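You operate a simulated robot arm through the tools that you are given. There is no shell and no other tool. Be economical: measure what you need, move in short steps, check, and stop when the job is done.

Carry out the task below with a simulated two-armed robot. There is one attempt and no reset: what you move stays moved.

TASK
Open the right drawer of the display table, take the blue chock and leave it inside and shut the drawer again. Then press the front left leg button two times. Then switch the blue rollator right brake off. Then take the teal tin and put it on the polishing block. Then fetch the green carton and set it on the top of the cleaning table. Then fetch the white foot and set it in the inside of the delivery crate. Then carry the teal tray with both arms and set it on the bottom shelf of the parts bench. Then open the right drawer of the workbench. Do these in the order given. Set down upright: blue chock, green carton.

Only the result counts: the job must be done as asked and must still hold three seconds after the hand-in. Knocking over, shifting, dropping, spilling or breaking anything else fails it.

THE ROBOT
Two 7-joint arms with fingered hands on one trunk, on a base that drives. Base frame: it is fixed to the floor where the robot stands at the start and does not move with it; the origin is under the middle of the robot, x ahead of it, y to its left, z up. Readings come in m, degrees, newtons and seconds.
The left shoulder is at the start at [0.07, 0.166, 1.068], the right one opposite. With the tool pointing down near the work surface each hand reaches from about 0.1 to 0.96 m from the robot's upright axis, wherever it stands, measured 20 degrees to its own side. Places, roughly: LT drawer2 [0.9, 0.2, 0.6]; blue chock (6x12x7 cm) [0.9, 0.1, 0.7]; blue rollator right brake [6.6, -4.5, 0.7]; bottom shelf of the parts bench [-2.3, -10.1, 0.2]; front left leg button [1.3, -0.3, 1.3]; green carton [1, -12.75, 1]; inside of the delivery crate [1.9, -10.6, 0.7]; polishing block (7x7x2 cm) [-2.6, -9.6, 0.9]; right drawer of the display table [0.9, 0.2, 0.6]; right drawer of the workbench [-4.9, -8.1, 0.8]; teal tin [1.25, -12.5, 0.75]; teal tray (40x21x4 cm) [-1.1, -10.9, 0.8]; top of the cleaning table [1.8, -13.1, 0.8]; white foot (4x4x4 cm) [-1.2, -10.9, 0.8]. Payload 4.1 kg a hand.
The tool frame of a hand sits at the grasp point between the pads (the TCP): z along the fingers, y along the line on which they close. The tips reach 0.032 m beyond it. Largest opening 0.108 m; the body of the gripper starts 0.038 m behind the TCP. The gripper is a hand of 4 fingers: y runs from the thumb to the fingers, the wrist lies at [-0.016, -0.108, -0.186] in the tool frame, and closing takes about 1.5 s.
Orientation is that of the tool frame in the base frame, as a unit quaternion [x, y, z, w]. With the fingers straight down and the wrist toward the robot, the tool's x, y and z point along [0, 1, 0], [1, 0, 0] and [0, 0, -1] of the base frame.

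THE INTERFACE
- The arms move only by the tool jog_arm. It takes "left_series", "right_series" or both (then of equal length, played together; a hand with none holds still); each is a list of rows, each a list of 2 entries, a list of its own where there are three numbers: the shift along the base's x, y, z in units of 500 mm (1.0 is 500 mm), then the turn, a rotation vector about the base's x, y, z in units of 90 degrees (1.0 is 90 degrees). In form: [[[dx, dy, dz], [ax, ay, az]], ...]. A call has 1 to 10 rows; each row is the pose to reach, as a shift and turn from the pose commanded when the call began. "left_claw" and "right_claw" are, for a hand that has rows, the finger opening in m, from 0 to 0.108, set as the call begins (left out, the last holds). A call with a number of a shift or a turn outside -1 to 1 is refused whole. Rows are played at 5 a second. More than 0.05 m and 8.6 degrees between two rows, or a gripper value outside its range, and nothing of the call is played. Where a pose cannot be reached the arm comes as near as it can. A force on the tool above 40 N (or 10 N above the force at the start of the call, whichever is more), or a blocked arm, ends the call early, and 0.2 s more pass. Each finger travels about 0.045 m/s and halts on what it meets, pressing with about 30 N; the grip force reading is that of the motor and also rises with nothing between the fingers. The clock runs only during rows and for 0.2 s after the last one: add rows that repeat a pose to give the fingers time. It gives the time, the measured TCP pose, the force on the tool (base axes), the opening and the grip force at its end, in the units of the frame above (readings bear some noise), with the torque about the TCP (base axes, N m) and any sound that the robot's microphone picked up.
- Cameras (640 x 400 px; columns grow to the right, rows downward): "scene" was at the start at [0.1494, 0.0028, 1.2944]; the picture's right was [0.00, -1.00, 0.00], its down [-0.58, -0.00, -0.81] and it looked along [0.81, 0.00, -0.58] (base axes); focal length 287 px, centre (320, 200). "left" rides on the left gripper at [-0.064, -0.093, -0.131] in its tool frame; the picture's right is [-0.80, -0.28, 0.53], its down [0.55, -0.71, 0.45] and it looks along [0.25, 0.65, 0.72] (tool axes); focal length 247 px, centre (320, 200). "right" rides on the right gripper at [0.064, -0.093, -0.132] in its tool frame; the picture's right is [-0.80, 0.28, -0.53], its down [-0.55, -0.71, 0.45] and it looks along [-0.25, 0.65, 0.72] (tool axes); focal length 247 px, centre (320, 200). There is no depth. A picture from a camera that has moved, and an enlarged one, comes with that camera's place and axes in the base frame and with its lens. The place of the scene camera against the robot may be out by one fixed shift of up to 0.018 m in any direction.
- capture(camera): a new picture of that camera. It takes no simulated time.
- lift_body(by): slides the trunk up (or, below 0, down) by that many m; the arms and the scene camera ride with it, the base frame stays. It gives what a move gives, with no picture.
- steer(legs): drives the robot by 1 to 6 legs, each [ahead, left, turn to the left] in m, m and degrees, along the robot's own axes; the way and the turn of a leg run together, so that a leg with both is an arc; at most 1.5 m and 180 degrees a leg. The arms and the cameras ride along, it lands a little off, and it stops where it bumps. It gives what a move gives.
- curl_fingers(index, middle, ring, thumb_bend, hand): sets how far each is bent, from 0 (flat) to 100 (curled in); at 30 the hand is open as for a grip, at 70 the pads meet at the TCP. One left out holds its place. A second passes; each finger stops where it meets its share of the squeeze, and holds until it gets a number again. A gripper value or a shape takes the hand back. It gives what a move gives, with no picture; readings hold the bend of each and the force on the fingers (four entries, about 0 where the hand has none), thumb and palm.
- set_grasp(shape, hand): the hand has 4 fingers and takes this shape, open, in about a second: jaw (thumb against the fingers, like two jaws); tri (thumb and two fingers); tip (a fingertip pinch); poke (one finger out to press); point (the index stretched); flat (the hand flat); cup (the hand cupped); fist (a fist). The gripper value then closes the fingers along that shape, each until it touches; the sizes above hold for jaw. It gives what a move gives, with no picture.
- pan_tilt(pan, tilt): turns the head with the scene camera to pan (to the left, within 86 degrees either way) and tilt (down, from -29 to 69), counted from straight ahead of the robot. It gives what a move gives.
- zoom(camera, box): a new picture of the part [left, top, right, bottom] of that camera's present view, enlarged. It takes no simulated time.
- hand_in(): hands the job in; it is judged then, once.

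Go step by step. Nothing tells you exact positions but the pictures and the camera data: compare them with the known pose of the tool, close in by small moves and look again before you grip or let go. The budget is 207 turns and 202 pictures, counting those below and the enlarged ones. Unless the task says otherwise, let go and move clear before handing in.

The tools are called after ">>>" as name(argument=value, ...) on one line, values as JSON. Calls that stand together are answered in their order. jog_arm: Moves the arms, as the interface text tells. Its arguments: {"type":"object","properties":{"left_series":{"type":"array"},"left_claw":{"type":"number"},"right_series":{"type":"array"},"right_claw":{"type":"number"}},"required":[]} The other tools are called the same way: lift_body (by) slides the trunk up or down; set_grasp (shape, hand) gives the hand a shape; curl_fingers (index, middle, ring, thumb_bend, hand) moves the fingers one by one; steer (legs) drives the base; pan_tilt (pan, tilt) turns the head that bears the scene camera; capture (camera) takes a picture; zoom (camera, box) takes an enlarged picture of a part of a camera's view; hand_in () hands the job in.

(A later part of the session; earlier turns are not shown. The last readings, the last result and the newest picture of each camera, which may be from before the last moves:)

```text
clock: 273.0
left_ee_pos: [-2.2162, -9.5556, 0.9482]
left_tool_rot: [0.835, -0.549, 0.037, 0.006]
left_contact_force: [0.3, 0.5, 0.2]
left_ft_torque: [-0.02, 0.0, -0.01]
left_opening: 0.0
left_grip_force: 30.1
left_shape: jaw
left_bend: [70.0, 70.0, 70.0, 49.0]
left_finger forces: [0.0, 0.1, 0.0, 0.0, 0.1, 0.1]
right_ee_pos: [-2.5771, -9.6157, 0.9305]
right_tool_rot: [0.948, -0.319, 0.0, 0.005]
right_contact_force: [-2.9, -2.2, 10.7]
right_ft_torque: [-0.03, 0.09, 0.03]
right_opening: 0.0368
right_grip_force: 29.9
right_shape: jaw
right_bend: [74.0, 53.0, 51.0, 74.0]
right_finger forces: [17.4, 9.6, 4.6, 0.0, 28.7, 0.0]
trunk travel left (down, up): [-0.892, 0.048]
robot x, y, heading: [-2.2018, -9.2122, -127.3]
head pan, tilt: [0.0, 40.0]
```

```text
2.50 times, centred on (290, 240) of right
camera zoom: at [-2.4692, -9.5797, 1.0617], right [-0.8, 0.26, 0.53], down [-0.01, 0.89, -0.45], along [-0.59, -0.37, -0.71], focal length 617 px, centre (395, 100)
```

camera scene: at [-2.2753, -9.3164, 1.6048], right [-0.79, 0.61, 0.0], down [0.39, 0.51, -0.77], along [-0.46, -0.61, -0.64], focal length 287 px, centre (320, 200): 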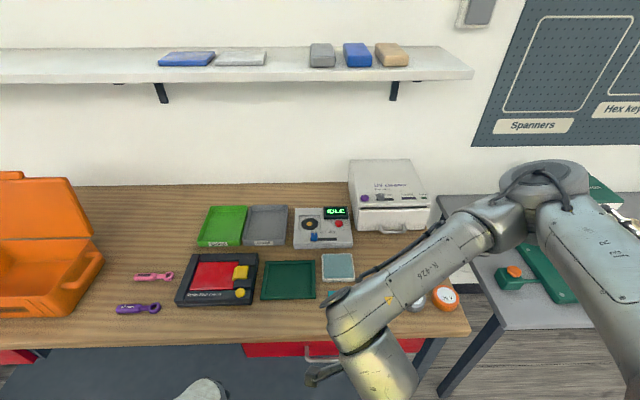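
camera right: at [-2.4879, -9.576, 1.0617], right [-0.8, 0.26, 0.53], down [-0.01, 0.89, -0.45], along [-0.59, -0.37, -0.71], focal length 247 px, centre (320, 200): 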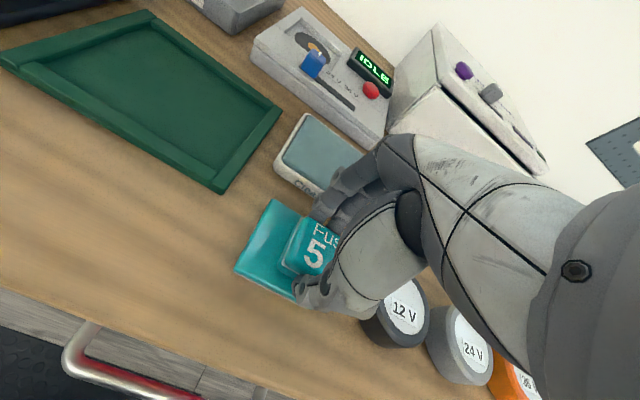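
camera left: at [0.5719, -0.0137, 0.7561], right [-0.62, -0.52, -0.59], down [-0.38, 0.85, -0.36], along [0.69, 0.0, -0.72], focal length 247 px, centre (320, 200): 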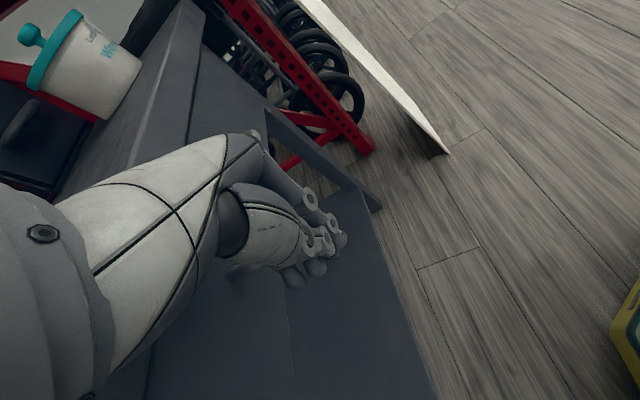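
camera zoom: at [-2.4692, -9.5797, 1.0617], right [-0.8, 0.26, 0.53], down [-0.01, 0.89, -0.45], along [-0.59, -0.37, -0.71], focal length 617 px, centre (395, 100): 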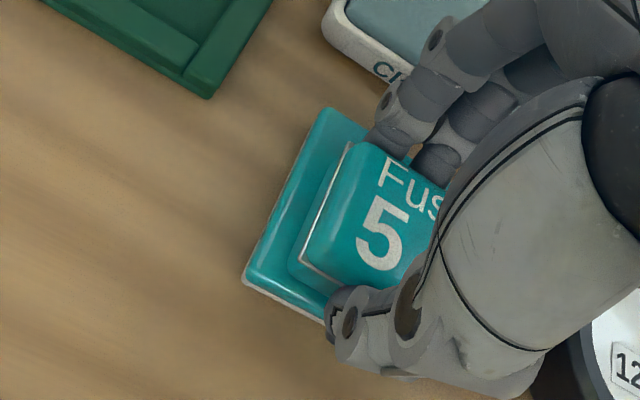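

The tin now sits squarely on the block (10.7 N contact). Releasing and lifting straight up.

>>> jog_arm(right_series=[[[0, 0, 0.002], [0, 0, 0]], [[0, 0, 0.003], [0, 0, 0]], [[0, 0, 0.003], [0, 0, 0]], [[0, 0, 0.003], [0, 0, 0]], [[0, 0, 0.04], [0, 0, 0]], [[0, 0, 0.1], [0, 0, 0]], [[0, 0, 0.18], [0, 0, 0]], [[0.05, 0.06, 0.22], [0, 0, 0]], [[0.1, 0.12, 0.22], [0, 0, 0]], [[0.15, 0.18, 0.22], [0, 0, 0]]], right_claw=0.065)

>>> zoom(camera="right", box=[160, 100, 480, 320])

```text
clock: 275.2
left_ee_pos: [-2.2171, -9.557, 0.9484]
left_tool_rot: [0.836, -0.548, 0.037, 0.006]
left_contact_force: [-0.1, 0.0, 0.7]
left_ft_torque: [0.01, 0.01, 0.01]
left_opening: 0.0
left_grip_force: 29.7
left_shape: jaw
left_bend: [70.0, 70.0, 70.0, 49.0]
left_finger forces: [0.0, 0.0, 0.1, 0.0, 0.0, 0.1]
right_ee_pos: [-2.5027, -9.5245, 1.0386]
right_tool_rot: [0.948, -0.32, -0.001, 0.002]
right_contact_force: [0.4, 0.2, 0.4]
right_ft_torque: [0.0, -0.01, 0.01]
right_opening: 0.0649
right_grip_force: 0.1
right_shape: jaw
right_bend: [28.0, 41.0, 38.0, 67.0]
right_finger forces: [0.0, 0.0, 0.0, 0.0, 0.0, 0.0]
trunk travel left (down, up): [-0.892, 0.048]
robot x, y, heading: [-2.2023, -9.2105, -127.2]
head pan, tilt: [0.0, 40.0]
```

```text
1.82 times, centred on (320, 210) of right
camera zoom: at [-2.3937, -9.4886, 1.1698], right [-0.8, 0.26, 0.53], down [-0.01, 0.89, -0.45], along [-0.59, -0.37, -0.71], focal length 449 px, centre (320, 182)
```

zoom: 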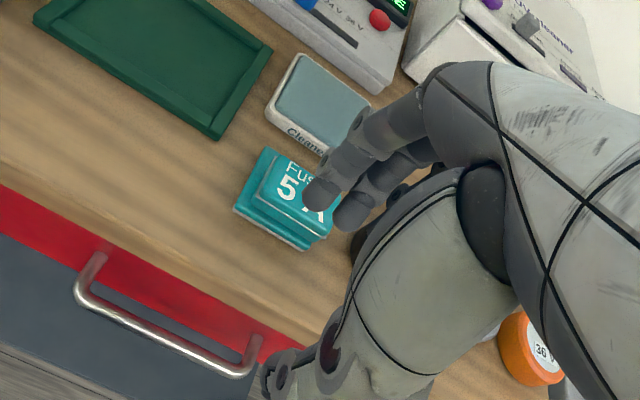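

The tin rests on the polishing block. Next is the green carton: I'll drive back along the wall to the long table.

>>> steer(legs=[[0.0, 0, 94.4], [1.5, 0, 0], [1.5, 0, 0], [1.5, 0, 0], [0.13, 0, 0], [0, 0, -94.4]])

>>> capture(camera="scene")

```text
clock: 305.8
left_ee_pos: [1.7908, -11.9087, 0.9491]
left_tool_rot: [0.842, -0.538, 0.037, 0.007]
left_contact_force: [-0.8, 0.7, -0.5]
left_ft_torque: [-0.02, 0.03, -0.02]
left_opening: 0.0
left_grip_force: 29.3
left_shape: jaw
left_bend: [70.0, 70.0, 70.0, 49.0]
left_finger forces: [0.0, 0.1, 0.0, 0.0, 0.0, 0.1]
right_ee_pos: [1.5052, -11.8853, 1.038]
right_tool_rot: [0.951, -0.308, -0.001, 0.002]
right_contact_force: [-0.6, 0.5, -0.2]
right_ft_torque: [-0.04, 0.0, 0.0]
right_opening: 0.0652
right_grip_force: 0.1
right_shape: jaw
right_bend: [28.0, 41.0, 38.0, 67.0]
right_finger forces: [0.0, 0.0, 0.0, 0.1, 0.0, 0.0]
trunk travel left (down, up): [-0.892, 0.048]
robot x, y, heading: [1.796, -11.5632, -125.9]
head pan, tilt: [0.0, 40.0]
```

```text
77 pictures are left
camera scene: at [1.7278, -11.6716, 1.6048], right [-0.81, 0.59, 0.0], down [0.38, 0.52, -0.77], along [-0.45, -0.62, -0.64], focal length 287 px, centre (320, 200)
```

scene: 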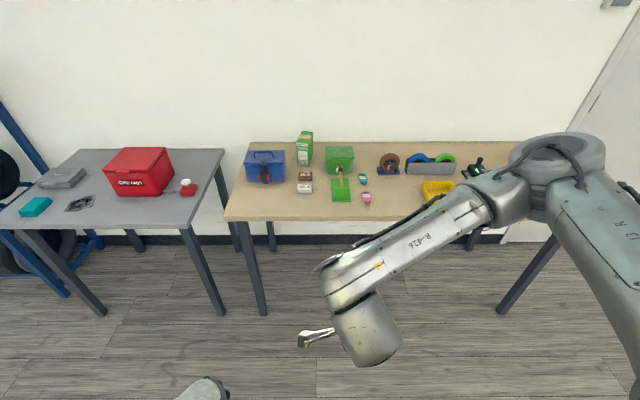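

I'll move up to the table so the right hand reaches the carton (about (1.08, -12.69)).

>>> steer(legs=[[0.55, 0.17, 0]])

>>> jog_arm(right_series=[[[-0.04, -0.06, 0.03], [0, 0, 0]], [[-0.08, -0.12, 0.06], [0, 0, 0]], [[-0.12, -0.18, 0.08], [0, 0, 0]], [[-0.16, -0.24, 0.1], [0, 0, 0]], [[-0.2, -0.3, 0.1], [0, 0, 0]], [[-0.24, -0.36, 0.1], [0, 0, 0]]], right_claw=0.1)

>>> capture(camera="right")

>>> capture(camera="scene")

```text
clock: 309.2
left_ee_pos: [1.5971, -12.4711, 0.948]
left_tool_rot: [0.843, -0.537, 0.038, 0.005]
left_contact_force: [0.1, -0.7, 0.6]
left_ft_torque: [-0.01, 0.0, 0.01]
left_opening: 0.0
left_grip_force: 30.0
left_shape: jaw
left_bend: [70.0, 70.0, 70.0, 49.0]
left_finger forces: [0.0, 0.0, 0.1, 0.0, 0.0, 0.0]
right_ee_pos: [1.311, -12.4486, 1.0385]
right_tool_rot: [0.952, -0.305, -0.001, 0.002]
right_contact_force: [0.7, 0.2, 0.2]
right_ft_torque: [0.0, -0.01, 0.04]
right_opening: 0.0647
right_grip_force: 0.1
right_shape: jaw
right_bend: [28.0, 41.0, 38.0, 67.0]
right_finger forces: [0.0, 0.0, 0.1, 0.0, 0.0, 0.0]
trunk travel left (down, up): [-0.892, 0.048]
robot x, y, heading: [1.5992, -12.1248, -125.7]
head pan, tilt: [0.0, 40.0]
```

```text
clock: 310.6
left_ee_pos: [1.5962, -12.4719, 0.9487]
left_tool_rot: [0.843, -0.536, 0.037, 0.004]
left_contact_force: [-0.8, -0.1, -0.9]
left_ft_torque: [0.03, 0.0, -0.01]
left_opening: 0.0
left_grip_force: 30.3
left_shape: jaw
left_bend: [70.0, 70.0, 70.0, 49.0]
left_finger forces: [0.0, 0.0, 0.0, 0.1, 0.1, 0.0]
right_ee_pos: [1.1894, -12.6277, 1.0842]
right_tool_rot: [0.952, -0.307, -0.001, 0.002]
right_contact_force: [0.7, -0.9, 0.0]
right_ft_torque: [0.0, 0.02, -0.04]
right_opening: 0.0999
right_grip_force: 0.0
right_shape: jaw
right_bend: [27.0, 31.0, 30.0, 41.0]
right_finger forces: [0.0, 0.1, 0.1, 0.0, 0.0, 0.0]
trunk travel left (down, up): [-0.892, 0.048]
robot x, y, heading: [1.6, -12.1299, -126.0]
head pan, tilt: [0.0, 40.0]
```

```text
76 pictures are left
camera right: at [1.2969, -12.5895, 1.2159], right [-0.81, 0.24, 0.53], down [-0.04, 0.89, -0.45], along [-0.58, -0.39, -0.72], focal length 247 px, centre (320, 200)
```

right: 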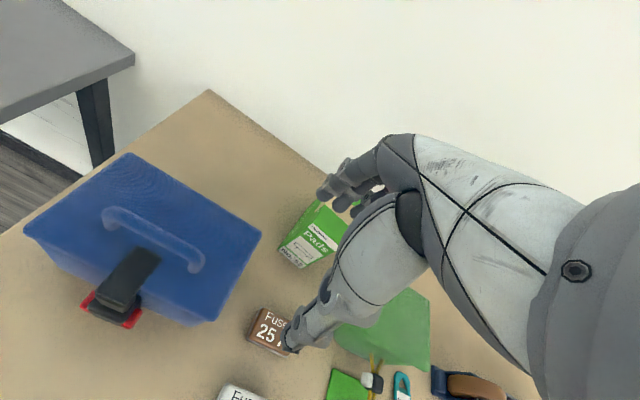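

```text
75 pictures are left
camera scene: at [1.5308, -12.2352, 1.6047], right [-0.81, 0.58, 0.0], down [0.38, 0.52, -0.77], along [-0.45, -0.62, -0.64], focal length 287 px, centre (320, 200)
```

scene: 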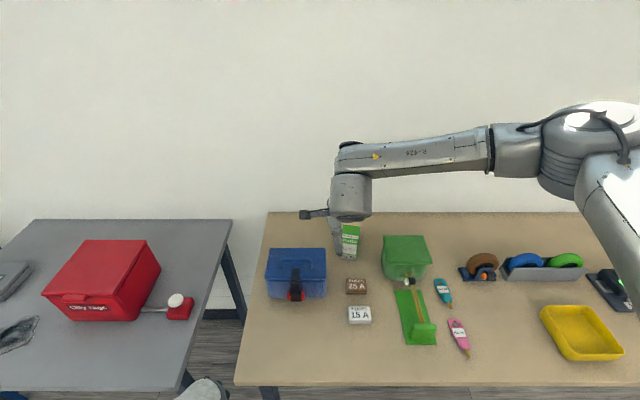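

I need the carton's true depth before choosing how to grip it. I'll move the hand back so the wrist camera sees the carton's top.

>>> jog_arm(right_series=[[[0.05, 0.07, 0.04], [0, 0, 0]], [[0.1, 0.14, 0.08], [0, 0, 0]], [[0.07, 0.2, 0.12], [0, 0, 0]]])

>>> zoom(camera="right", box=[200, 60, 420, 240])

>>> zoom(camera="scene", box=[300, 190, 420, 300])

```text
clock: 311.4
left_ee_pos: [1.5956, -12.47, 0.9482]
left_tool_rot: [0.843, -0.536, 0.039, 0.005]
left_contact_force: [-0.5, 0.5, -0.1]
left_ft_torque: [-0.02, 0.0, -0.01]
left_opening: 0.0
left_grip_force: 30.1
left_shape: jaw
left_bend: [70.0, 70.0, 70.0, 49.0]
left_finger forces: [0.0, 0.0, 0.0, 0.0, 0.0, 0.1]
right_ee_pos: [1.2247, -12.5265, 1.1474]
right_tool_rot: [0.952, -0.306, 0.0, 0.003]
right_contact_force: [-0.1, 0.6, -0.4]
right_ft_torque: [-0.02, 0.0, 0.0]
right_opening: 0.1001
right_grip_force: 0.2
right_shape: jaw
right_bend: [27.0, 31.0, 30.0, 41.0]
right_finger forces: [0.0, 0.0, 0.0, 0.0, 0.0, 0.0]
trunk travel left (down, up): [-0.892, 0.048]
robot x, y, heading: [1.5985, -12.1276, -125.8]
head pan, tilt: [0.0, 40.0]
```

```text
2.22 times, centred on (310, 150) of right
camera zoom: at [1.3308, -12.4874, 1.2792], right [-0.81, 0.24, 0.53], down [-0.04, 0.89, -0.45], along [-0.58, -0.39, -0.72], focal length 549 px, centre (342, 311)
```

zoom: 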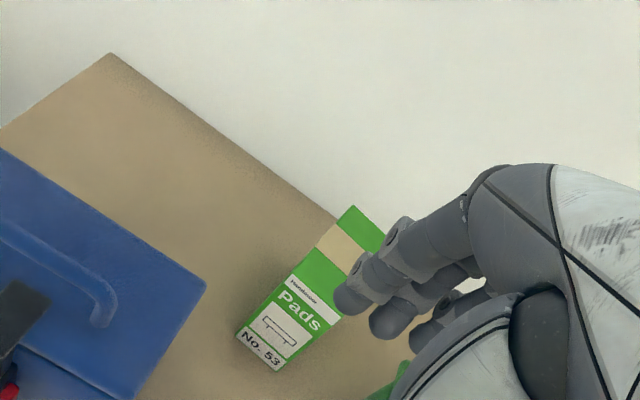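

```text
3.64 times, centred on (360, 245) of scene
camera zoom: at [1.5292, -12.2313, 1.6048], right [-0.81, 0.58, 0.0], down [0.38, 0.52, -0.77], along [-0.45, -0.62, -0.64], focal length 1044 px, centre (174, 36)
```

zoom: 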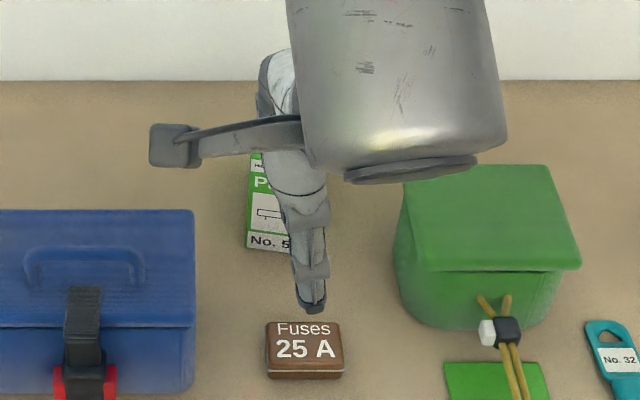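

The carton is 5.3 cm wide, 11 cm deep and 11.6 cm tall, centred at about (1.054, -12.712), so it must be gripped across its width. I'll reposition the base to heading about -78° so the right hand's closing line fits.

>>> steer(legs=[[0.1, -0.45, 0], [0, 0, 47.8]])

>>> jog_arm(right_series=[[[0, 0, 0], [0, 0, 0.06]], [[0, 0, 0], [0, 0, 0.12]], [[0, 0, 0], [0, 0, 0.18]], [[0, 0, 0], [0, 0, 0.24]], [[0, 0, 0], [0, 0, 0.3]], [[0, 0, 0], [0, 0, 0.35]]], right_claw=0.09)

>>> capture(camera="right")

```text
clock: 316.3
left_ee_pos: [1.4129, -12.1758, 0.9483]
left_tool_rot: [0.986, -0.16, 0.036, -0.01]
left_contact_force: [0.1, -0.1, 0.6]
left_ft_torque: [0.0, 0.02, 0.0]
left_opening: 0.0
left_grip_force: 30.1
left_shape: jaw
left_bend: [70.0, 70.0, 70.0, 49.0]
left_finger forces: [0.0, 0.1, 0.1, 0.1, 0.0, 0.0]
right_ee_pos: [1.1985, -12.4846, 1.1466]
right_tool_rot: [0.995, 0.096, 0.0, 0.001]
right_contact_force: [0.6, 0.0, -0.8]
right_ft_torque: [0.0, 0.02, 0.0]
right_opening: 0.1
right_grip_force: 0.1
right_shape: jaw
right_bend: [27.0, 31.0, 30.0, 41.0]
right_finger forces: [0.0, 0.1, 0.1, 0.1, 0.0, 0.1]
trunk travel left (down, up): [-0.892, 0.048]
robot x, y, heading: [1.1628, -11.9358, -79.0]
head pan, tilt: [0.0, 40.0]
```

```text
clock: 317.7
left_ee_pos: [1.413, -12.1761, 0.9485]
left_tool_rot: [0.986, -0.16, 0.036, -0.009]
left_contact_force: [-0.3, -0.1, -0.5]
left_ft_torque: [0.0, -0.01, 0.0]
left_opening: 0.0001
left_grip_force: 29.8
left_shape: jaw
left_bend: [70.0, 70.0, 70.0, 49.0]
left_finger forces: [0.1, 0.0, 0.1, 0.0, 0.1, 0.1]
right_ee_pos: [1.1978, -12.4837, 1.1473]
right_tool_rot: [0.932, 0.362, 0.0, 0.002]
right_contact_force: [-0.2, -0.1, 0.6]
right_ft_torque: [0.01, -0.01, -0.03]
right_opening: 0.0901
right_grip_force: 0.1
right_shape: jaw
right_bend: [26.0, 33.0, 32.0, 51.0]
right_finger forces: [0.0, 0.1, 0.0, 0.0, 0.0, 0.0]
trunk travel left (down, up): [-0.892, 0.048]
robot x, y, heading: [1.1632, -11.94, -79.2]
head pan, tilt: [0.0, 40.0]
```

```text
72 pictures are left
camera right: at [1.1829, -12.3716, 1.2789], right [-0.4, -0.75, 0.53], down [-0.88, 0.15, -0.45], along [0.26, -0.65, -0.72], focal length 247 px, centre (320, 200)
```

right: 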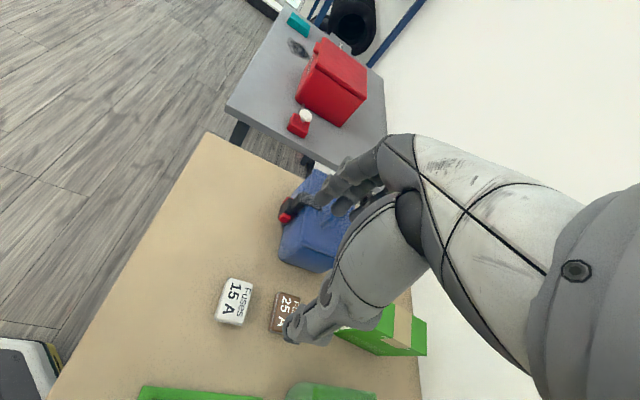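

The wrist turn worked (closing line at -47°). Moving over the carton's centre.

>>> jog_arm(right_series=[[[-0.048, -0.076, 0], [0, 0, 0.01]], [[-0.096, -0.152, 0], [0, 0, 0.02]], [[-0.144, -0.228, 0], [0, 0, 0.03]], [[-0.192, -0.304, 0], [0, 0, 0.035]], [[-0.24, -0.38, -0.03], [0, 0, 0.035]], [[-0.288, -0.456, -0.08], [0, 0, 0.035]], [[-0.288, -0.456, -0.16], [0, 0, 0.035]], [[-0.288, -0.456, -0.2], [0, 0, 0.035]]])

>>> capture(camera="right")

>>> capture(camera="scene")

```text
refused: row 6 steps farther than a row can; nothing moved
```

```text
71 pictures are left
camera right: at [1.1829, -12.3716, 1.2789], right [-0.4, -0.75, 0.53], down [-0.88, 0.15, -0.45], along [0.26, -0.65, -0.72], focal length 247 px, centre (320, 200)
```

right: 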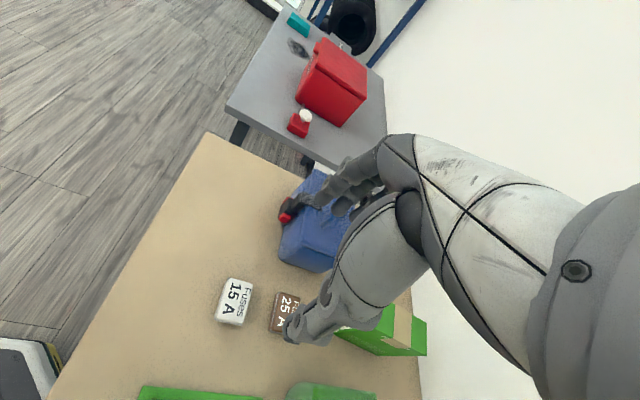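

```text
70 pictures are left
camera scene: at [1.2004, -12.067, 1.6048], right [-0.98, -0.19, 0.0], down [-0.12, 0.63, -0.77], along [0.14, -0.75, -0.64], focal length 287 px, centre (320, 200)
```

scene: 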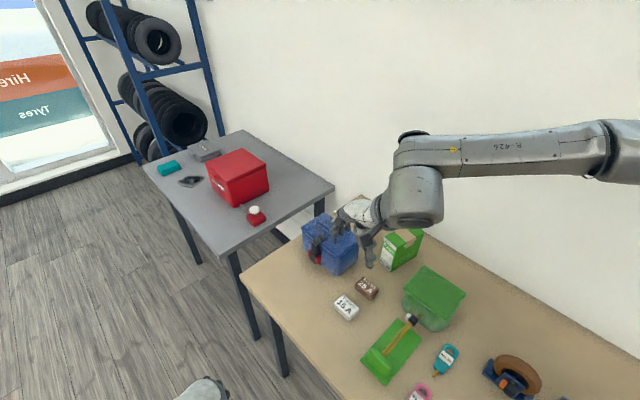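

>>> jog_arm(right_series=[[[-0.048, -0.076, 0], [0, 0, 0.01]], [[-0.096, -0.152, 0], [0, 0, 0.02]], [[-0.144, -0.228, 0], [0, 0, 0.03]], [[-0.192, -0.304, 0], [0, 0, 0.035]], [[-0.24, -0.38, 0], [0, 0, 0.035]], [[-0.288, -0.456, 0], [0, 0, 0.035]], [[-0.288, -0.456, -0.08], [0, 0, 0.035]], [[-0.288, -0.456, -0.16], [0, 0, 0.035]], [[-0.288, -0.456, -0.22], [0, 0, 0.035]]])

>>> capture(camera="right")

```text
clock: 319.7
left_ee_pos: [1.4121, -12.176, 0.9478]
left_tool_rot: [0.986, -0.16, 0.036, -0.01]
left_contact_force: [-0.7, 0.5, 0.0]
left_ft_torque: [0.04, -0.01, 0.0]
left_opening: 0.0
left_grip_force: 30.2
left_shape: jaw
left_bend: [70.0, 70.0, 70.0, 49.0]
left_finger forces: [0.1, 0.1, 0.0, 0.0, 0.1, 0.0]
right_ee_pos: [1.1022, -12.6338, 1.1488]
right_tool_rot: [0.922, 0.387, 0.0, 0.001]
right_contact_force: [0.5, 0.1, 0.6]
right_ft_torque: [0.0, -0.04, 0.02]
right_opening: 0.0902
right_grip_force: 0.1
right_shape: jaw
right_bend: [26.0, 33.0, 32.0, 51.0]
right_finger forces: [0.0, 0.0, 0.1, 0.1, 0.0, 0.0]
right hand out of reach, approached as far as the arm can: row 5, 6, 7, 8, 9
trunk travel left (down, up): [-0.892, 0.048]
robot x, y, heading: [1.1649, -11.934, -79.0]
head pan, tilt: [0.0, 40.0]
```

```text
69 pictures are left
camera right: at [1.0806, -12.5224, 1.279], right [-0.36, -0.77, 0.53], down [-0.89, 0.1, -0.45], along [0.29, -0.63, -0.72], focal length 247 px, centre (320, 200)
```

right: 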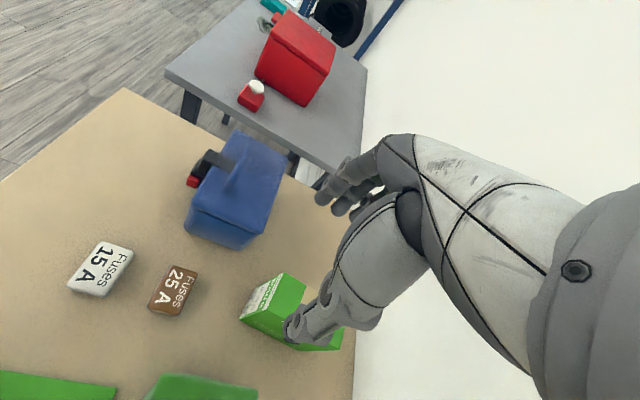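

The arm is at its limit here. I'll move the base 7 cm closer and turn it 9° more left, so the hand needs less turn.

>>> steer(legs=[[0.07, 0, 0], [0, 0, 10]])

>>> jog_arm(right_series=[[[-0.05, -0.02, 0], [0, 0, -0.03]], [[-0.12, -0.05, 0], [0, 0, -0.06]], [[-0.19, -0.08, 0], [0, 0, -0.09]], [[-0.25, -0.11, 0.0], [0, 0, -0.09]], [[-0.29, -0.15, 0.0], [0, 0, -0.09]]])

```text
clock: 321.4
left_ee_pos: [1.4638, -12.1969, 0.9478]
left_tool_rot: [0.997, -0.073, 0.034, -0.014]
left_contact_force: [-1.0, -0.2, 0.4]
left_ft_torque: [0.0, 0.0, -0.01]
left_opening: 0.0
left_grip_force: 30.5
left_shape: jaw
left_bend: [70.0, 70.0, 70.0, 49.0]
left_finger forces: [0.0, 0.0, 0.0, 0.1, 0.1, 0.1]
right_ee_pos: [1.237, -12.7021, 1.1465]
right_tool_rot: [0.885, 0.466, 0.001, 0.002]
right_contact_force: [0.2, -0.5, -0.3]
right_ft_torque: [0.01, -0.03, -0.01]
right_opening: 0.0901
right_grip_force: 0.0
right_shape: jaw
right_bend: [26.0, 33.0, 32.0, 51.0]
right_finger forces: [0.0, 0.1, 0.0, 0.1, 0.1, 0.0]
trunk travel left (down, up): [-0.892, 0.048]
robot x, y, heading: [1.1798, -12.0047, -69.1]
head pan, tilt: [0.0, 40.0]
```

```text
clock: 322.6
left_ee_pos: [1.4619, -12.1961, 0.9468]
left_tool_rot: [0.997, -0.073, 0.035, -0.014]
left_contact_force: [0.5, -0.1, 0.1]
left_ft_torque: [0.01, 0.02, -0.04]
left_opening: 0.0003
left_grip_force: 29.8
left_shape: jaw
left_bend: [70.0, 70.0, 70.0, 49.0]
left_finger forces: [0.1, 0.0, 0.0, 0.0, 0.0, 0.0]
right_ee_pos: [1.1619, -12.7321, 1.1483]
right_tool_rot: [0.915, 0.403, 0.0, 0.002]
right_contact_force: [-0.6, -0.1, -0.2]
right_ft_torque: [-0.01, 0.02, -0.02]
right_opening: 0.09
right_grip_force: 0.1
right_shape: jaw
right_bend: [26.0, 34.0, 32.0, 51.0]
right_finger forces: [0.0, 0.0, 0.0, 0.1, 0.1, 0.1]
right hand out of reach, approached as far as the arm can: row 2, 3, 4, 5
trunk travel left (down, up): [-0.892, 0.048]
robot x, y, heading: [1.1774, -12.0067, -69.3]
head pan, tilt: [0.0, 40.0]
```

The joint limit seems tied to holding the hand so high relative to the shoulder. I'll lower to z 1.03 (still clear of everything) and then slide over the carton.

>>> jog_arm(right_series=[[[0, 0, -0.08], [0, 0, 0]], [[0, 0, -0.16], [0, 0, 0]], [[0, 0, -0.23], [0, 0, 0]], [[-0.07, 0.01, -0.23], [0, 0, 0]], [[-0.14, 0.025, -0.23], [0, 0, 0]], [[-0.216, 0.04, -0.23], [0, 0, 0]]])

```text
clock: 324.0
left_ee_pos: [1.4576, -12.1962, 0.9509]
left_tool_rot: [0.997, -0.072, 0.038, -0.014]
left_contact_force: [-1.2, -0.1, -0.1]
left_ft_torque: [0.01, -0.06, -0.05]
left_opening: 0.0002
left_grip_force: 29.8
left_shape: jaw
left_bend: [70.0, 70.0, 70.0, 49.0]
left_finger forces: [0.0, 0.0, 0.0, 0.1, 0.1, 0.0]
right_ee_pos: [1.0467, -12.7111, 1.0321]
right_tool_rot: [0.915, 0.403, 0.004, 0.003]
right_contact_force: [-0.9, -0.4, 0.1]
right_ft_torque: [-0.02, -0.08, 0.04]
right_opening: 0.0899
right_grip_force: 0.1
right_shape: jaw
right_bend: [26.0, 34.0, 32.0, 51.0]
right_finger forces: [0.0, 0.0, 0.0, 0.1, 0.0, 0.0]
right hand out of reach, approached as far as the arm can: row 4
trunk travel left (down, up): [-0.892, 0.048]
robot x, y, heading: [1.1758, -12.0036, -69.1]
head pan, tilt: [0.0, 40.0]
```

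It reached (1.047, -12.711, 1.032). I'll check alignment.

>>> capture(camera="right")

>>> zoom(camera="scene", box=[260, 180, 480, 320])

```text
68 pictures are left
camera right: at [1.0205, -12.6003, 1.1624], right [-0.33, -0.78, 0.53], down [-0.89, 0.07, -0.46], along [0.32, -0.62, -0.71], focal length 247 px, centre (320, 200)
```

right: 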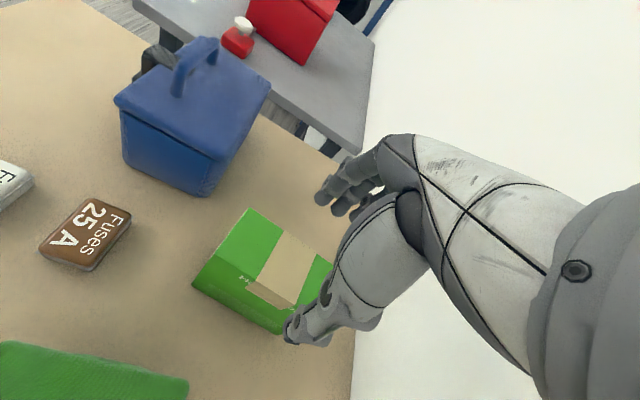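

```text
2.86 times, centred on (370, 250) of scene
camera zoom: at [1.2266, -12.1263, 1.6052], right [-0.93, -0.36, -0.01], down [-0.22, 0.6, -0.77], along [0.28, -0.72, -0.64], focal length 820 px, centre (177, 57)
```

zoom: 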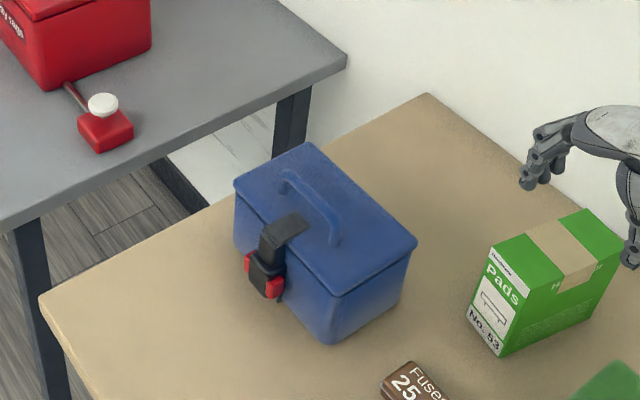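

The hand is centred on the carton within 1 cm. Descending around it and closing.

>>> jog_arm(right_series=[[[0.012, 0, -0.06], [0, 0, 0]], [[0.012, 0, -0.12], [0, 0, 0]], [[0.012, 0, -0.186], [0, 0, 0]]])

>>> jog_arm(right_series=[[[0, 0, 0], [0, 0, 0]], [[0, 0, 0], [0, 0, 0]], [[0, 0, 0], [0, 0, 0]], [[0, 0, 0], [0, 0, 0]], [[0, 0, 0], [0, 0, 0]], [[0, 0, 0], [0, 0, 0]]], right_claw=0.0)

```text
clock: 324.8
left_ee_pos: [1.4634, -12.1973, 0.948]
left_tool_rot: [0.997, -0.073, 0.035, -0.014]
left_contact_force: [0.4, -0.1, -0.1]
left_ft_torque: [0.03, -0.01, -0.01]
left_opening: 0.0
left_grip_force: 29.9
left_shape: jaw
left_bend: [70.0, 70.0, 70.0, 49.0]
left_finger forces: [0.1, 0.0, 0.0, 0.1, 0.0, 0.0]
right_ee_pos: [1.0589, -12.7138, 0.9396]
right_tool_rot: [0.915, 0.403, 0.0, 0.002]
right_contact_force: [0.1, 0.3, -0.4]
right_ft_torque: [0.02, 0.0, -0.03]
right_opening: 0.0901
right_grip_force: 0.0
right_shape: jaw
right_bend: [26.0, 34.0, 32.0, 51.0]
right_finger forces: [0.0, 0.0, 0.1, 0.0, 0.0, 0.0]
trunk travel left (down, up): [-0.892, 0.048]
robot x, y, heading: [1.1771, -12.0022, -69.1]
head pan, tilt: [0.0, 40.0]
```

```text
clock: 326.2
left_ee_pos: [1.4621, -12.1964, 0.949]
left_tool_rot: [0.997, -0.072, 0.034, -0.014]
left_contact_force: [0.0, 1.1, -1.3]
left_ft_torque: [0.01, -0.01, -0.01]
left_opening: 0.0002
left_grip_force: 29.9
left_shape: jaw
left_bend: [70.0, 70.0, 70.0, 49.0]
left_finger forces: [0.0, 0.0, 0.0, 0.0, 0.0, 0.1]
right_ee_pos: [1.0599, -12.7144, 0.9394]
right_tool_rot: [0.915, 0.403, 0.0, 0.001]
right_contact_force: [0.4, 0.2, 0.2]
right_ft_torque: [-0.01, 0.0, -0.01]
right_opening: 0.0498
right_grip_force: 30.3
right_shape: jaw
right_bend: [74.0, 51.0, 50.0, 68.0]
right_finger forces: [15.0, 8.5, 3.7, 0.0, 27.1, 0.1]
trunk travel left (down, up): [-0.892, 0.048]
robot x, y, heading: [1.1734, -12.0065, -69.1]
head pan, tilt: [0.0, 40.0]
```

Gripped (5 cm). I'll lift to z 1.03 and draw it straight back toward the robot, clear of the toolbox.

>>> jog_arm(right_series=[[[0, 0, 0.05], [0, 0, 0]], [[0, 0, 0.1], [0, 0, 0]], [[0, 0, 0.15], [0, 0, 0]], [[0.01, 0.07, 0.19], [0, 0, 0]], [[0.025, 0.16, 0.19], [0, 0, 0]], [[0.04, 0.25, 0.19], [0, 0, 0]], [[0.055, 0.34, 0.19], [0, 0, 0]], [[0.07, 0.43, 0.19], [0, 0, 0]], [[0.085, 0.52, 0.19], [0, 0, 0]], [[0.1, 0.6, 0.19], [0, 0, 0]]])

```text
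clock: 328.4
left_ee_pos: [1.4652, -12.1976, 0.9478]
left_tool_rot: [0.997, -0.073, 0.034, -0.014]
left_contact_force: [0.1, -0.3, -0.1]
left_ft_torque: [0.05, 0.06, -0.02]
left_opening: 0.0
left_grip_force: 30.0
left_shape: jaw
left_bend: [70.0, 70.0, 70.0, 49.0]
left_finger forces: [0.0, 0.0, 0.0, 0.0, 0.0, 0.1]
right_ee_pos: [1.114, -12.4129, 1.0324]
right_tool_rot: [0.913, 0.407, -0.002, 0.002]
right_contact_force: [-4.7, 4.2, -7.0]
right_ft_torque: [-0.15, -0.32, -0.09]
right_opening: 0.0497
right_grip_force: 30.3
right_shape: jaw
right_bend: [74.0, 50.0, 49.0, 68.0]
right_finger forces: [15.2, 9.7, 3.7, 0.1, 30.1, 0.0]
trunk travel left (down, up): [-0.892, 0.048]
robot x, y, heading: [1.1773, -12.0023, -69.2]
head pan, tilt: [0.0, 40.0]
```

There's a small sideways force reading, so I'll take a look before driving.

>>> capture(camera="scene")

>>> capture(camera="right")

```text
66 pictures are left
camera scene: at [1.2389, -12.1288, 1.6045], right [-0.93, -0.36, 0.0], down [-0.23, 0.6, -0.77], along [0.27, -0.71, -0.64], focal length 287 px, centre (320, 200)
```

scene: 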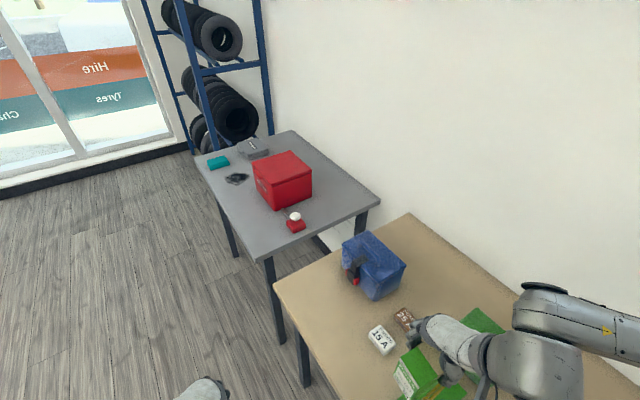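

```text
65 pictures are left
camera right: at [1.0886, -12.3021, 1.1643], right [-0.32, -0.78, 0.54], down [-0.89, 0.06, -0.45], along [0.31, -0.62, -0.72], focal length 247 px, centre (320, 200)
```

right: 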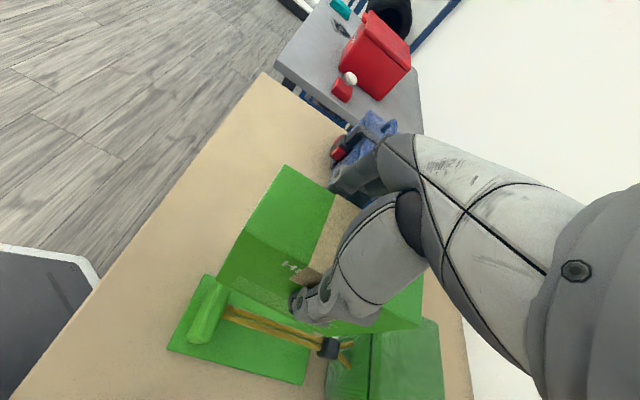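

>>> jog_arm(right_series=[[[0, 0, 0.04], [0, 0, 0]], [[0, 0, 0.08], [0, 0, 0]], [[0.02, 0.0, 0.1], [0, 0, 0]]])

>>> zoom(camera="scene", box=[330, 240, 570, 400])

```text
clock: 329.2
left_ee_pos: [1.4621, -12.1966, 0.9483]
left_tool_rot: [0.997, -0.073, 0.036, -0.014]
left_contact_force: [-0.5, -0.4, 0.3]
left_ft_torque: [0.0, -0.02, -0.03]
left_opening: 0.0003
left_grip_force: 30.0
left_shape: jaw
left_bend: [70.0, 70.0, 70.0, 49.0]
left_finger forces: [0.0, 0.0, 0.0, 0.0, 0.1, 0.1]
right_ee_pos: [1.1084, -12.4147, 1.0607]
right_tool_rot: [0.915, 0.403, 0.002, 0.0]
right_contact_force: [-0.3, -0.7, -3.1]
right_ft_torque: [0.02, -0.05, -0.01]
right_opening: 0.0495
right_grip_force: 30.2
right_shape: jaw
right_bend: [74.0, 51.0, 49.0, 68.0]
right_finger forces: [15.1, 9.5, 3.8, 0.0, 28.5, 0.0]
right hand out of reach, approached as far as the arm can: row 2, 3
trunk travel left (down, up): [-0.892, 0.048]
robot x, y, heading: [1.1777, -12.0027, -69.2]
head pan, tilt: [0.0, 40.0]
```

```text
2.50 times, centred on (450, 320) of scene
camera zoom: at [1.2343, -12.1289, 1.6047], right [-0.93, -0.36, 0.0], down [-0.23, 0.6, -0.77], along [0.27, -0.71, -0.64], focal length 718 px, centre (-5, -100)
```

zoom: 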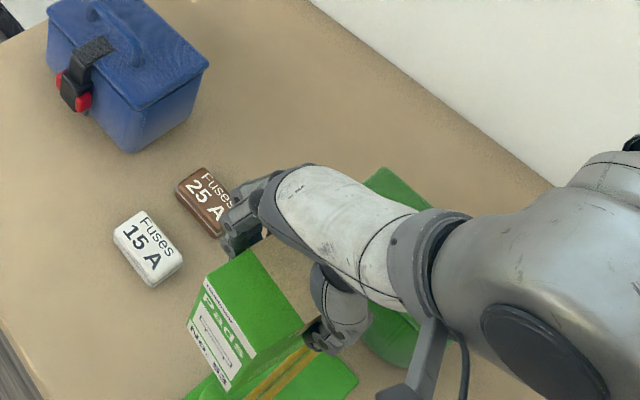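

All clear now (only the carton's weight on the hand). I'll drive left and forward to the cleaning table.

>>> steer(legs=[[0, 0.37, 0], [0.33, 0, 0], [0, 0, 8]])

>>> capture(camera="scene")

```text
clock: 334.0
left_ee_pos: [1.9604, -12.3337, 0.9494]
left_tool_rot: [0.999, 0.003, 0.034, -0.017]
left_contact_force: [0.0, -0.2, -0.1]
left_ft_torque: [0.01, -0.01, 0.0]
left_opening: 0.0001
left_grip_force: 30.5
left_shape: jaw
left_bend: [70.0, 70.0, 70.0, 49.0]
left_finger forces: [0.0, 0.1, 0.1, 0.0, 0.0, 0.0]
right_ee_pos: [1.6425, -12.6035, 1.06]
right_tool_rot: [0.882, 0.472, 0.001, 0.001]
right_contact_force: [-0.3, 0.7, -1.8]
right_ft_torque: [0.03, -0.02, 0.03]
right_opening: 0.049
right_grip_force: 30.1
right_shape: jaw
right_bend: [74.0, 51.0, 49.0, 68.0]
right_finger forces: [15.1, 9.4, 3.8, 0.0, 28.4, 0.0]
trunk travel left (down, up): [-0.892, 0.048]
robot x, y, heading: [1.6473, -12.1901, -60.3]
head pan, tilt: [0.0, 40.0]
```

```text
63 pictures are left
camera scene: at [1.7252, -12.3024, 1.6047], right [-0.87, -0.49, 0.0], down [-0.32, 0.56, -0.77], along [0.38, -0.67, -0.64], focal length 287 px, centre (320, 200)
```

scene: 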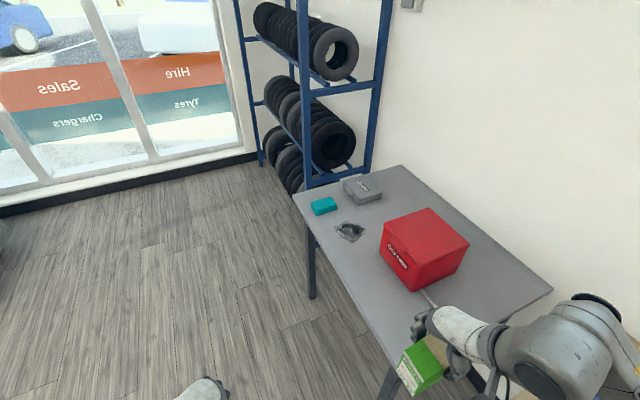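

The cleaning-table top is at z≈0.755, with a 21 cm free strip in front of the red box. I'll place the carton at (1.77, -12.84).

>>> jog_arm(right_series=[[[0.042, -0.078, -0.02], [0, 0, 0]], [[0.085, -0.156, -0.04], [0, 0, 0]], [[0.127, -0.234, -0.05], [0, 0, 0]], [[0.17, -0.311, -0.06], [0, 0, 0]], [[0.212, -0.389, -0.07], [0, 0, 0]], [[0.255, -0.467, -0.1], [0, 0, 0]], [[0.255, -0.467, -0.18], [0, 0, 0]], [[0.255, -0.467, -0.26], [0, 0, 0]], [[0.255, -0.467, -0.33], [0, 0, 0]]])

>>> capture(camera="right")

```text
clock: 336.0
left_ee_pos: [1.9594, -12.3322, 0.9497]
left_tool_rot: [0.999, 0.003, 0.035, -0.016]
left_contact_force: [0.6, 0.7, 0.7]
left_ft_torque: [0.0, -0.02, 0.0]
left_opening: 0.0002
left_grip_force: 30.1
left_shape: jaw
left_bend: [70.0, 70.0, 70.0, 49.0]
left_finger forces: [0.0, 0.0, 0.0, 0.0, 0.0, 0.1]
right_ee_pos: [1.7743, -12.8351, 0.8996]
right_tool_rot: [0.881, 0.472, 0.001, 0.004]
right_contact_force: [-1.0, -6.4, 15.5]
right_ft_torque: [0.12, 0.26, 0.08]
right_opening: 0.05
right_grip_force: 30.5
right_shape: jaw
right_bend: [74.0, 51.0, 48.0, 68.0]
right_finger forces: [17.7, 9.6, 4.6, 0.0, 29.1, 0.0]
trunk travel left (down, up): [-0.892, 0.048]
robot x, y, heading: [1.6462, -12.1888, -60.4]
head pan, tilt: [0.0, 40.0]
```

```text
62 pictures are left
camera right: at [1.732, -12.7286, 1.0303], right [-0.21, -0.82, 0.54], down [-0.89, -0.07, -0.45], along [0.41, -0.57, -0.71], focal length 247 px, centre (320, 200)
```

right: 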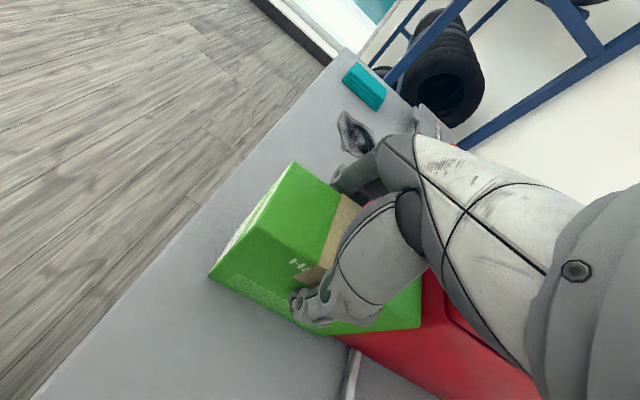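

It touched down at 15 N (so the table is at z≈0.80), with clearance to the red box. Releasing and lifting off.

>>> jog_arm(right_series=[[[0, 0, 0], [0, 0, 0]], [[0, 0, 0], [0, 0, 0]], [[0, 0, 0], [0, 0, 0]], [[0, 0, 0], [0, 0, 0]], [[0, 0, 0.03], [0, 0, 0]], [[0, 0, 0.09], [0, 0, 0]], [[0, 0, 0.17], [0, 0, 0]], [[0, 0, 0.25], [0, 0, 0]], [[-0.03, 0.07, 0.28], [0, 0, 0]], [[-0.06, 0.15, 0.28], [0, 0, 0]]], right_claw=0.085)

>>> capture(camera="right")

```text
clock: 338.2
left_ee_pos: [1.9606, -12.3331, 0.9486]
left_tool_rot: [0.999, 0.003, 0.035, -0.016]
left_contact_force: [-0.4, 0.7, -0.3]
left_ft_torque: [-0.03, 0.02, -0.04]
left_opening: 0.0
left_grip_force: 29.6
left_shape: jaw
left_bend: [70.0, 70.0, 70.0, 49.0]
left_finger forces: [0.1, 0.1, 0.0, 0.1, 0.0, 0.1]
right_ee_pos: [1.7424, -12.7567, 1.0366]
right_tool_rot: [0.882, 0.471, 0.001, 0.002]
right_contact_force: [-0.3, 1.4, -0.4]
right_ft_torque: [0.0, 0.0, 0.0]
right_opening: 0.0849
right_grip_force: 0.1
right_shape: jaw
right_bend: [26.0, 35.0, 33.0, 55.0]
right_finger forces: [0.1, 0.0, 0.0, 0.0, 0.0, 0.0]
trunk travel left (down, up): [-0.892, 0.048]
robot x, y, heading: [1.6481, -12.1838, -60.1]
head pan, tilt: [0.0, 40.0]
```

```text
61 pictures are left
camera right: at [1.7004, -12.6516, 1.1675], right [-0.21, -0.82, 0.53], down [-0.89, -0.07, -0.45], along [0.41, -0.57, -0.72], focal length 247 px, centre (320, 200)
```

right: 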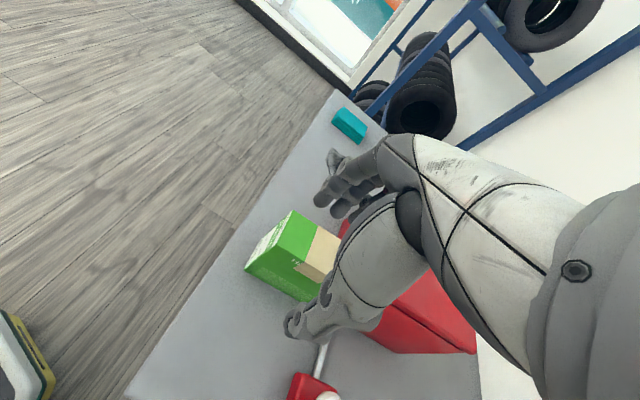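

The carton stands upright on the cleaning table. Next is the white foot on the grey tray table near (-1.2, -10.9).

>>> steer(legs=[[-0.42, 0, 0], [0, 0, -155.6], [1.32, 0, 0], [1.32, 0, 0], [0, 0, 90]])

>>> capture(camera="scene")

```text
clock: 363.7
left_ee_pos: [-0.7488, -10.6315, 0.9474]
left_tool_rot: [0.851, -0.523, 0.038, 0.003]
left_contact_force: [-0.1, 0.3, -0.4]
left_ft_torque: [0.0, -0.01, 0.02]
left_opening: 0.0
left_grip_force: 30.0
left_shape: jaw
left_bend: [70.0, 70.0, 70.0, 49.0]
left_finger forces: [0.1, 0.0, 0.1, 0.0, 0.1, 0.0]
right_ee_pos: [-1.2241, -10.6285, 1.036]
right_tool_rot: [0.998, -0.063, 0.001, 0.002]
right_contact_force: [0.0, -0.3, -0.2]
right_ft_torque: [-0.02, 0.01, 0.01]
right_opening: 0.0845
right_grip_force: 0.1
right_shape: jaw
right_bend: [26.0, 35.0, 33.0, 55.0]
right_finger forces: [0.0, 0.0, 0.0, 0.0, 0.0, 0.1]
trunk travel left (down, up): [-0.892, 0.048]
robot x, y, heading: [-0.7553, -10.2857, -123.8]
head pan, tilt: [0.0, 40.0]
```

```text
60 pictures are left
camera scene: at [-0.8209, -10.3956, 1.6048], right [-0.83, 0.56, 0.0], down [0.36, 0.53, -0.77], along [-0.43, -0.64, -0.64], focal length 287 px, centre (320, 200)
```

scene: 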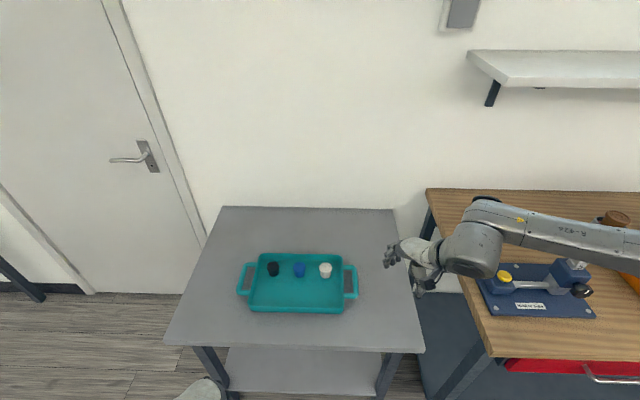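

The teal tray holds black, blue and white feet, with the white one at about (-1.15, -10.86). I'll bring the right hand above it with the closing line front-to-back.

>>> jog_arm(right_series=[[[0.025, -0.07, 0], [0, 0, -0.06]], [[0.05, -0.14, 0], [0, 0, -0.12]], [[0.08, -0.21, 0], [0, 0, -0.18]], [[0.11, -0.28, -0.02], [0, 0, -0.24]], [[0.13, -0.35, -0.06], [0, 0, -0.3]], [[0.148, -0.42, -0.1], [0, 0, -0.31]]], right_claw=0.07)

>>> capture(camera="right")

>>> zoom(camera="scene", box=[220, 220, 400, 340])

```text
clock: 365.1
left_ee_pos: [-0.7492, -10.6328, 0.9475]
left_tool_rot: [0.851, -0.523, 0.038, 0.005]
left_contact_force: [0.6, -0.8, -0.1]
left_ft_torque: [0.03, 0.0, 0.02]
left_opening: 0.0
left_grip_force: 29.9
left_shape: jaw
left_bend: [70.0, 70.0, 70.0, 49.0]
left_finger forces: [0.0, 0.0, 0.0, 0.1, 0.0, 0.1]
right_ee_pos: [-1.151, -10.8381, 0.9847]
right_tool_rot: [0.953, -0.303, 0.0, 0.0]
right_contact_force: [0.5, 0.4, 0.7]
right_ft_torque: [0.01, 0.02, 0.02]
right_opening: 0.0702
right_grip_force: 0.0
right_shape: jaw
right_bend: [27.0, 39.0, 36.0, 64.0]
right_finger forces: [0.0, 0.1, 0.0, 0.0, 0.0, 0.1]
trunk travel left (down, up): [-0.892, 0.048]
robot x, y, heading: [-0.7604, -10.2845, -123.7]
head pan, tilt: [0.0, 40.0]
```

```text
59 pictures are left
camera right: at [-1.0448, -10.7986, 1.1167], right [-0.81, 0.23, 0.53], down [-0.04, 0.89, -0.45], along [-0.58, -0.39, -0.72], focal length 247 px, centre (320, 200)
```

right: 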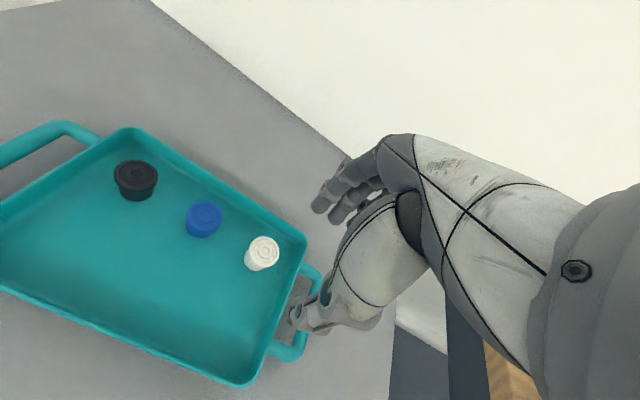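

```text
3.33 times, centred on (310, 280) of scene
camera zoom: at [-0.8198, -10.3978, 1.6047], right [-0.83, 0.56, 0.0], down [0.36, 0.53, -0.77], along [-0.43, -0.63, -0.64], focal length 957 px, centre (353, -67)
```

zoom: 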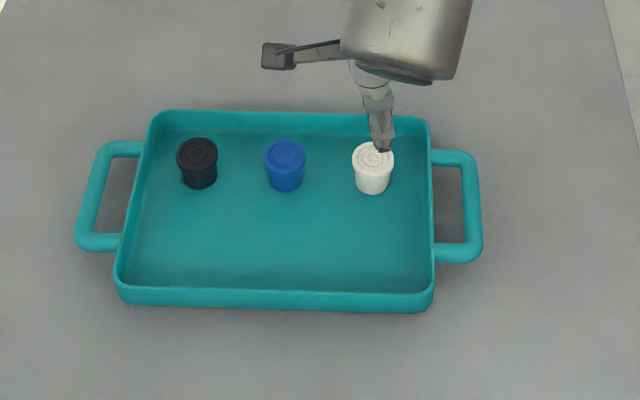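

The foot's top is at z≈0.80, centred at (-1.1825, -10.892). I'll move over it with a 5.5 cm opening, descend to TCP z 0.80 and look.

>>> jog_arm(right_series=[[[-0.03, -0.054, 0], [0, 0, 0]], [[-0.063, -0.108, 0], [0, 0, 0]], [[-0.063, -0.108, -0.08], [0, 0, 0]], [[-0.063, -0.108, -0.16], [0, 0, 0]], [[-0.063, -0.108, -0.24], [0, 0, 0]], [[-0.063, -0.108, -0.29], [0, 0, 0]]], right_claw=0.057)

>>> capture(camera="right")

```text
clock: 366.5
left_ee_pos: [-0.7494, -10.6312, 0.9487]
left_tool_rot: [0.852, -0.523, 0.037, 0.005]
left_contact_force: [0.4, 0.1, -0.1]
left_ft_torque: [0.05, -0.02, -0.02]
left_opening: 0.0
left_grip_force: 30.8
left_shape: jaw
left_bend: [70.0, 70.0, 70.0, 49.0]
left_finger forces: [0.0, 0.1, 0.1, 0.0, 0.1, 0.0]
right_ee_pos: [-1.1837, -10.8904, 0.8387]
right_tool_rot: [0.954, -0.301, 0.0, 0.002]
right_contact_force: [-0.1, 0.0, -0.2]
right_ft_torque: [-0.02, 0.03, -0.01]
right_opening: 0.0572
right_grip_force: 0.1
right_shape: jaw
right_bend: [74.0, 44.0, 41.0, 69.0]
right_finger forces: [0.1, 0.0, 0.1, 0.0, 0.1, 0.0]
trunk travel left (down, up): [-0.892, 0.048]
robot x, y, heading: [-0.7535, -10.2887, -123.7]
head pan, tilt: [0.0, 40.0]
```

```text
57 pictures are left
camera right: at [-1.0792, -10.8513, 0.9715], right [-0.82, 0.23, 0.53], down [-0.04, 0.89, -0.45], along [-0.58, -0.39, -0.72], focal length 247 px, centre (320, 200)
```

right: 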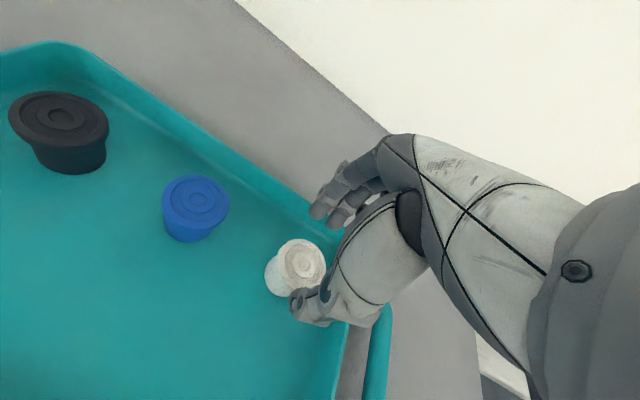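

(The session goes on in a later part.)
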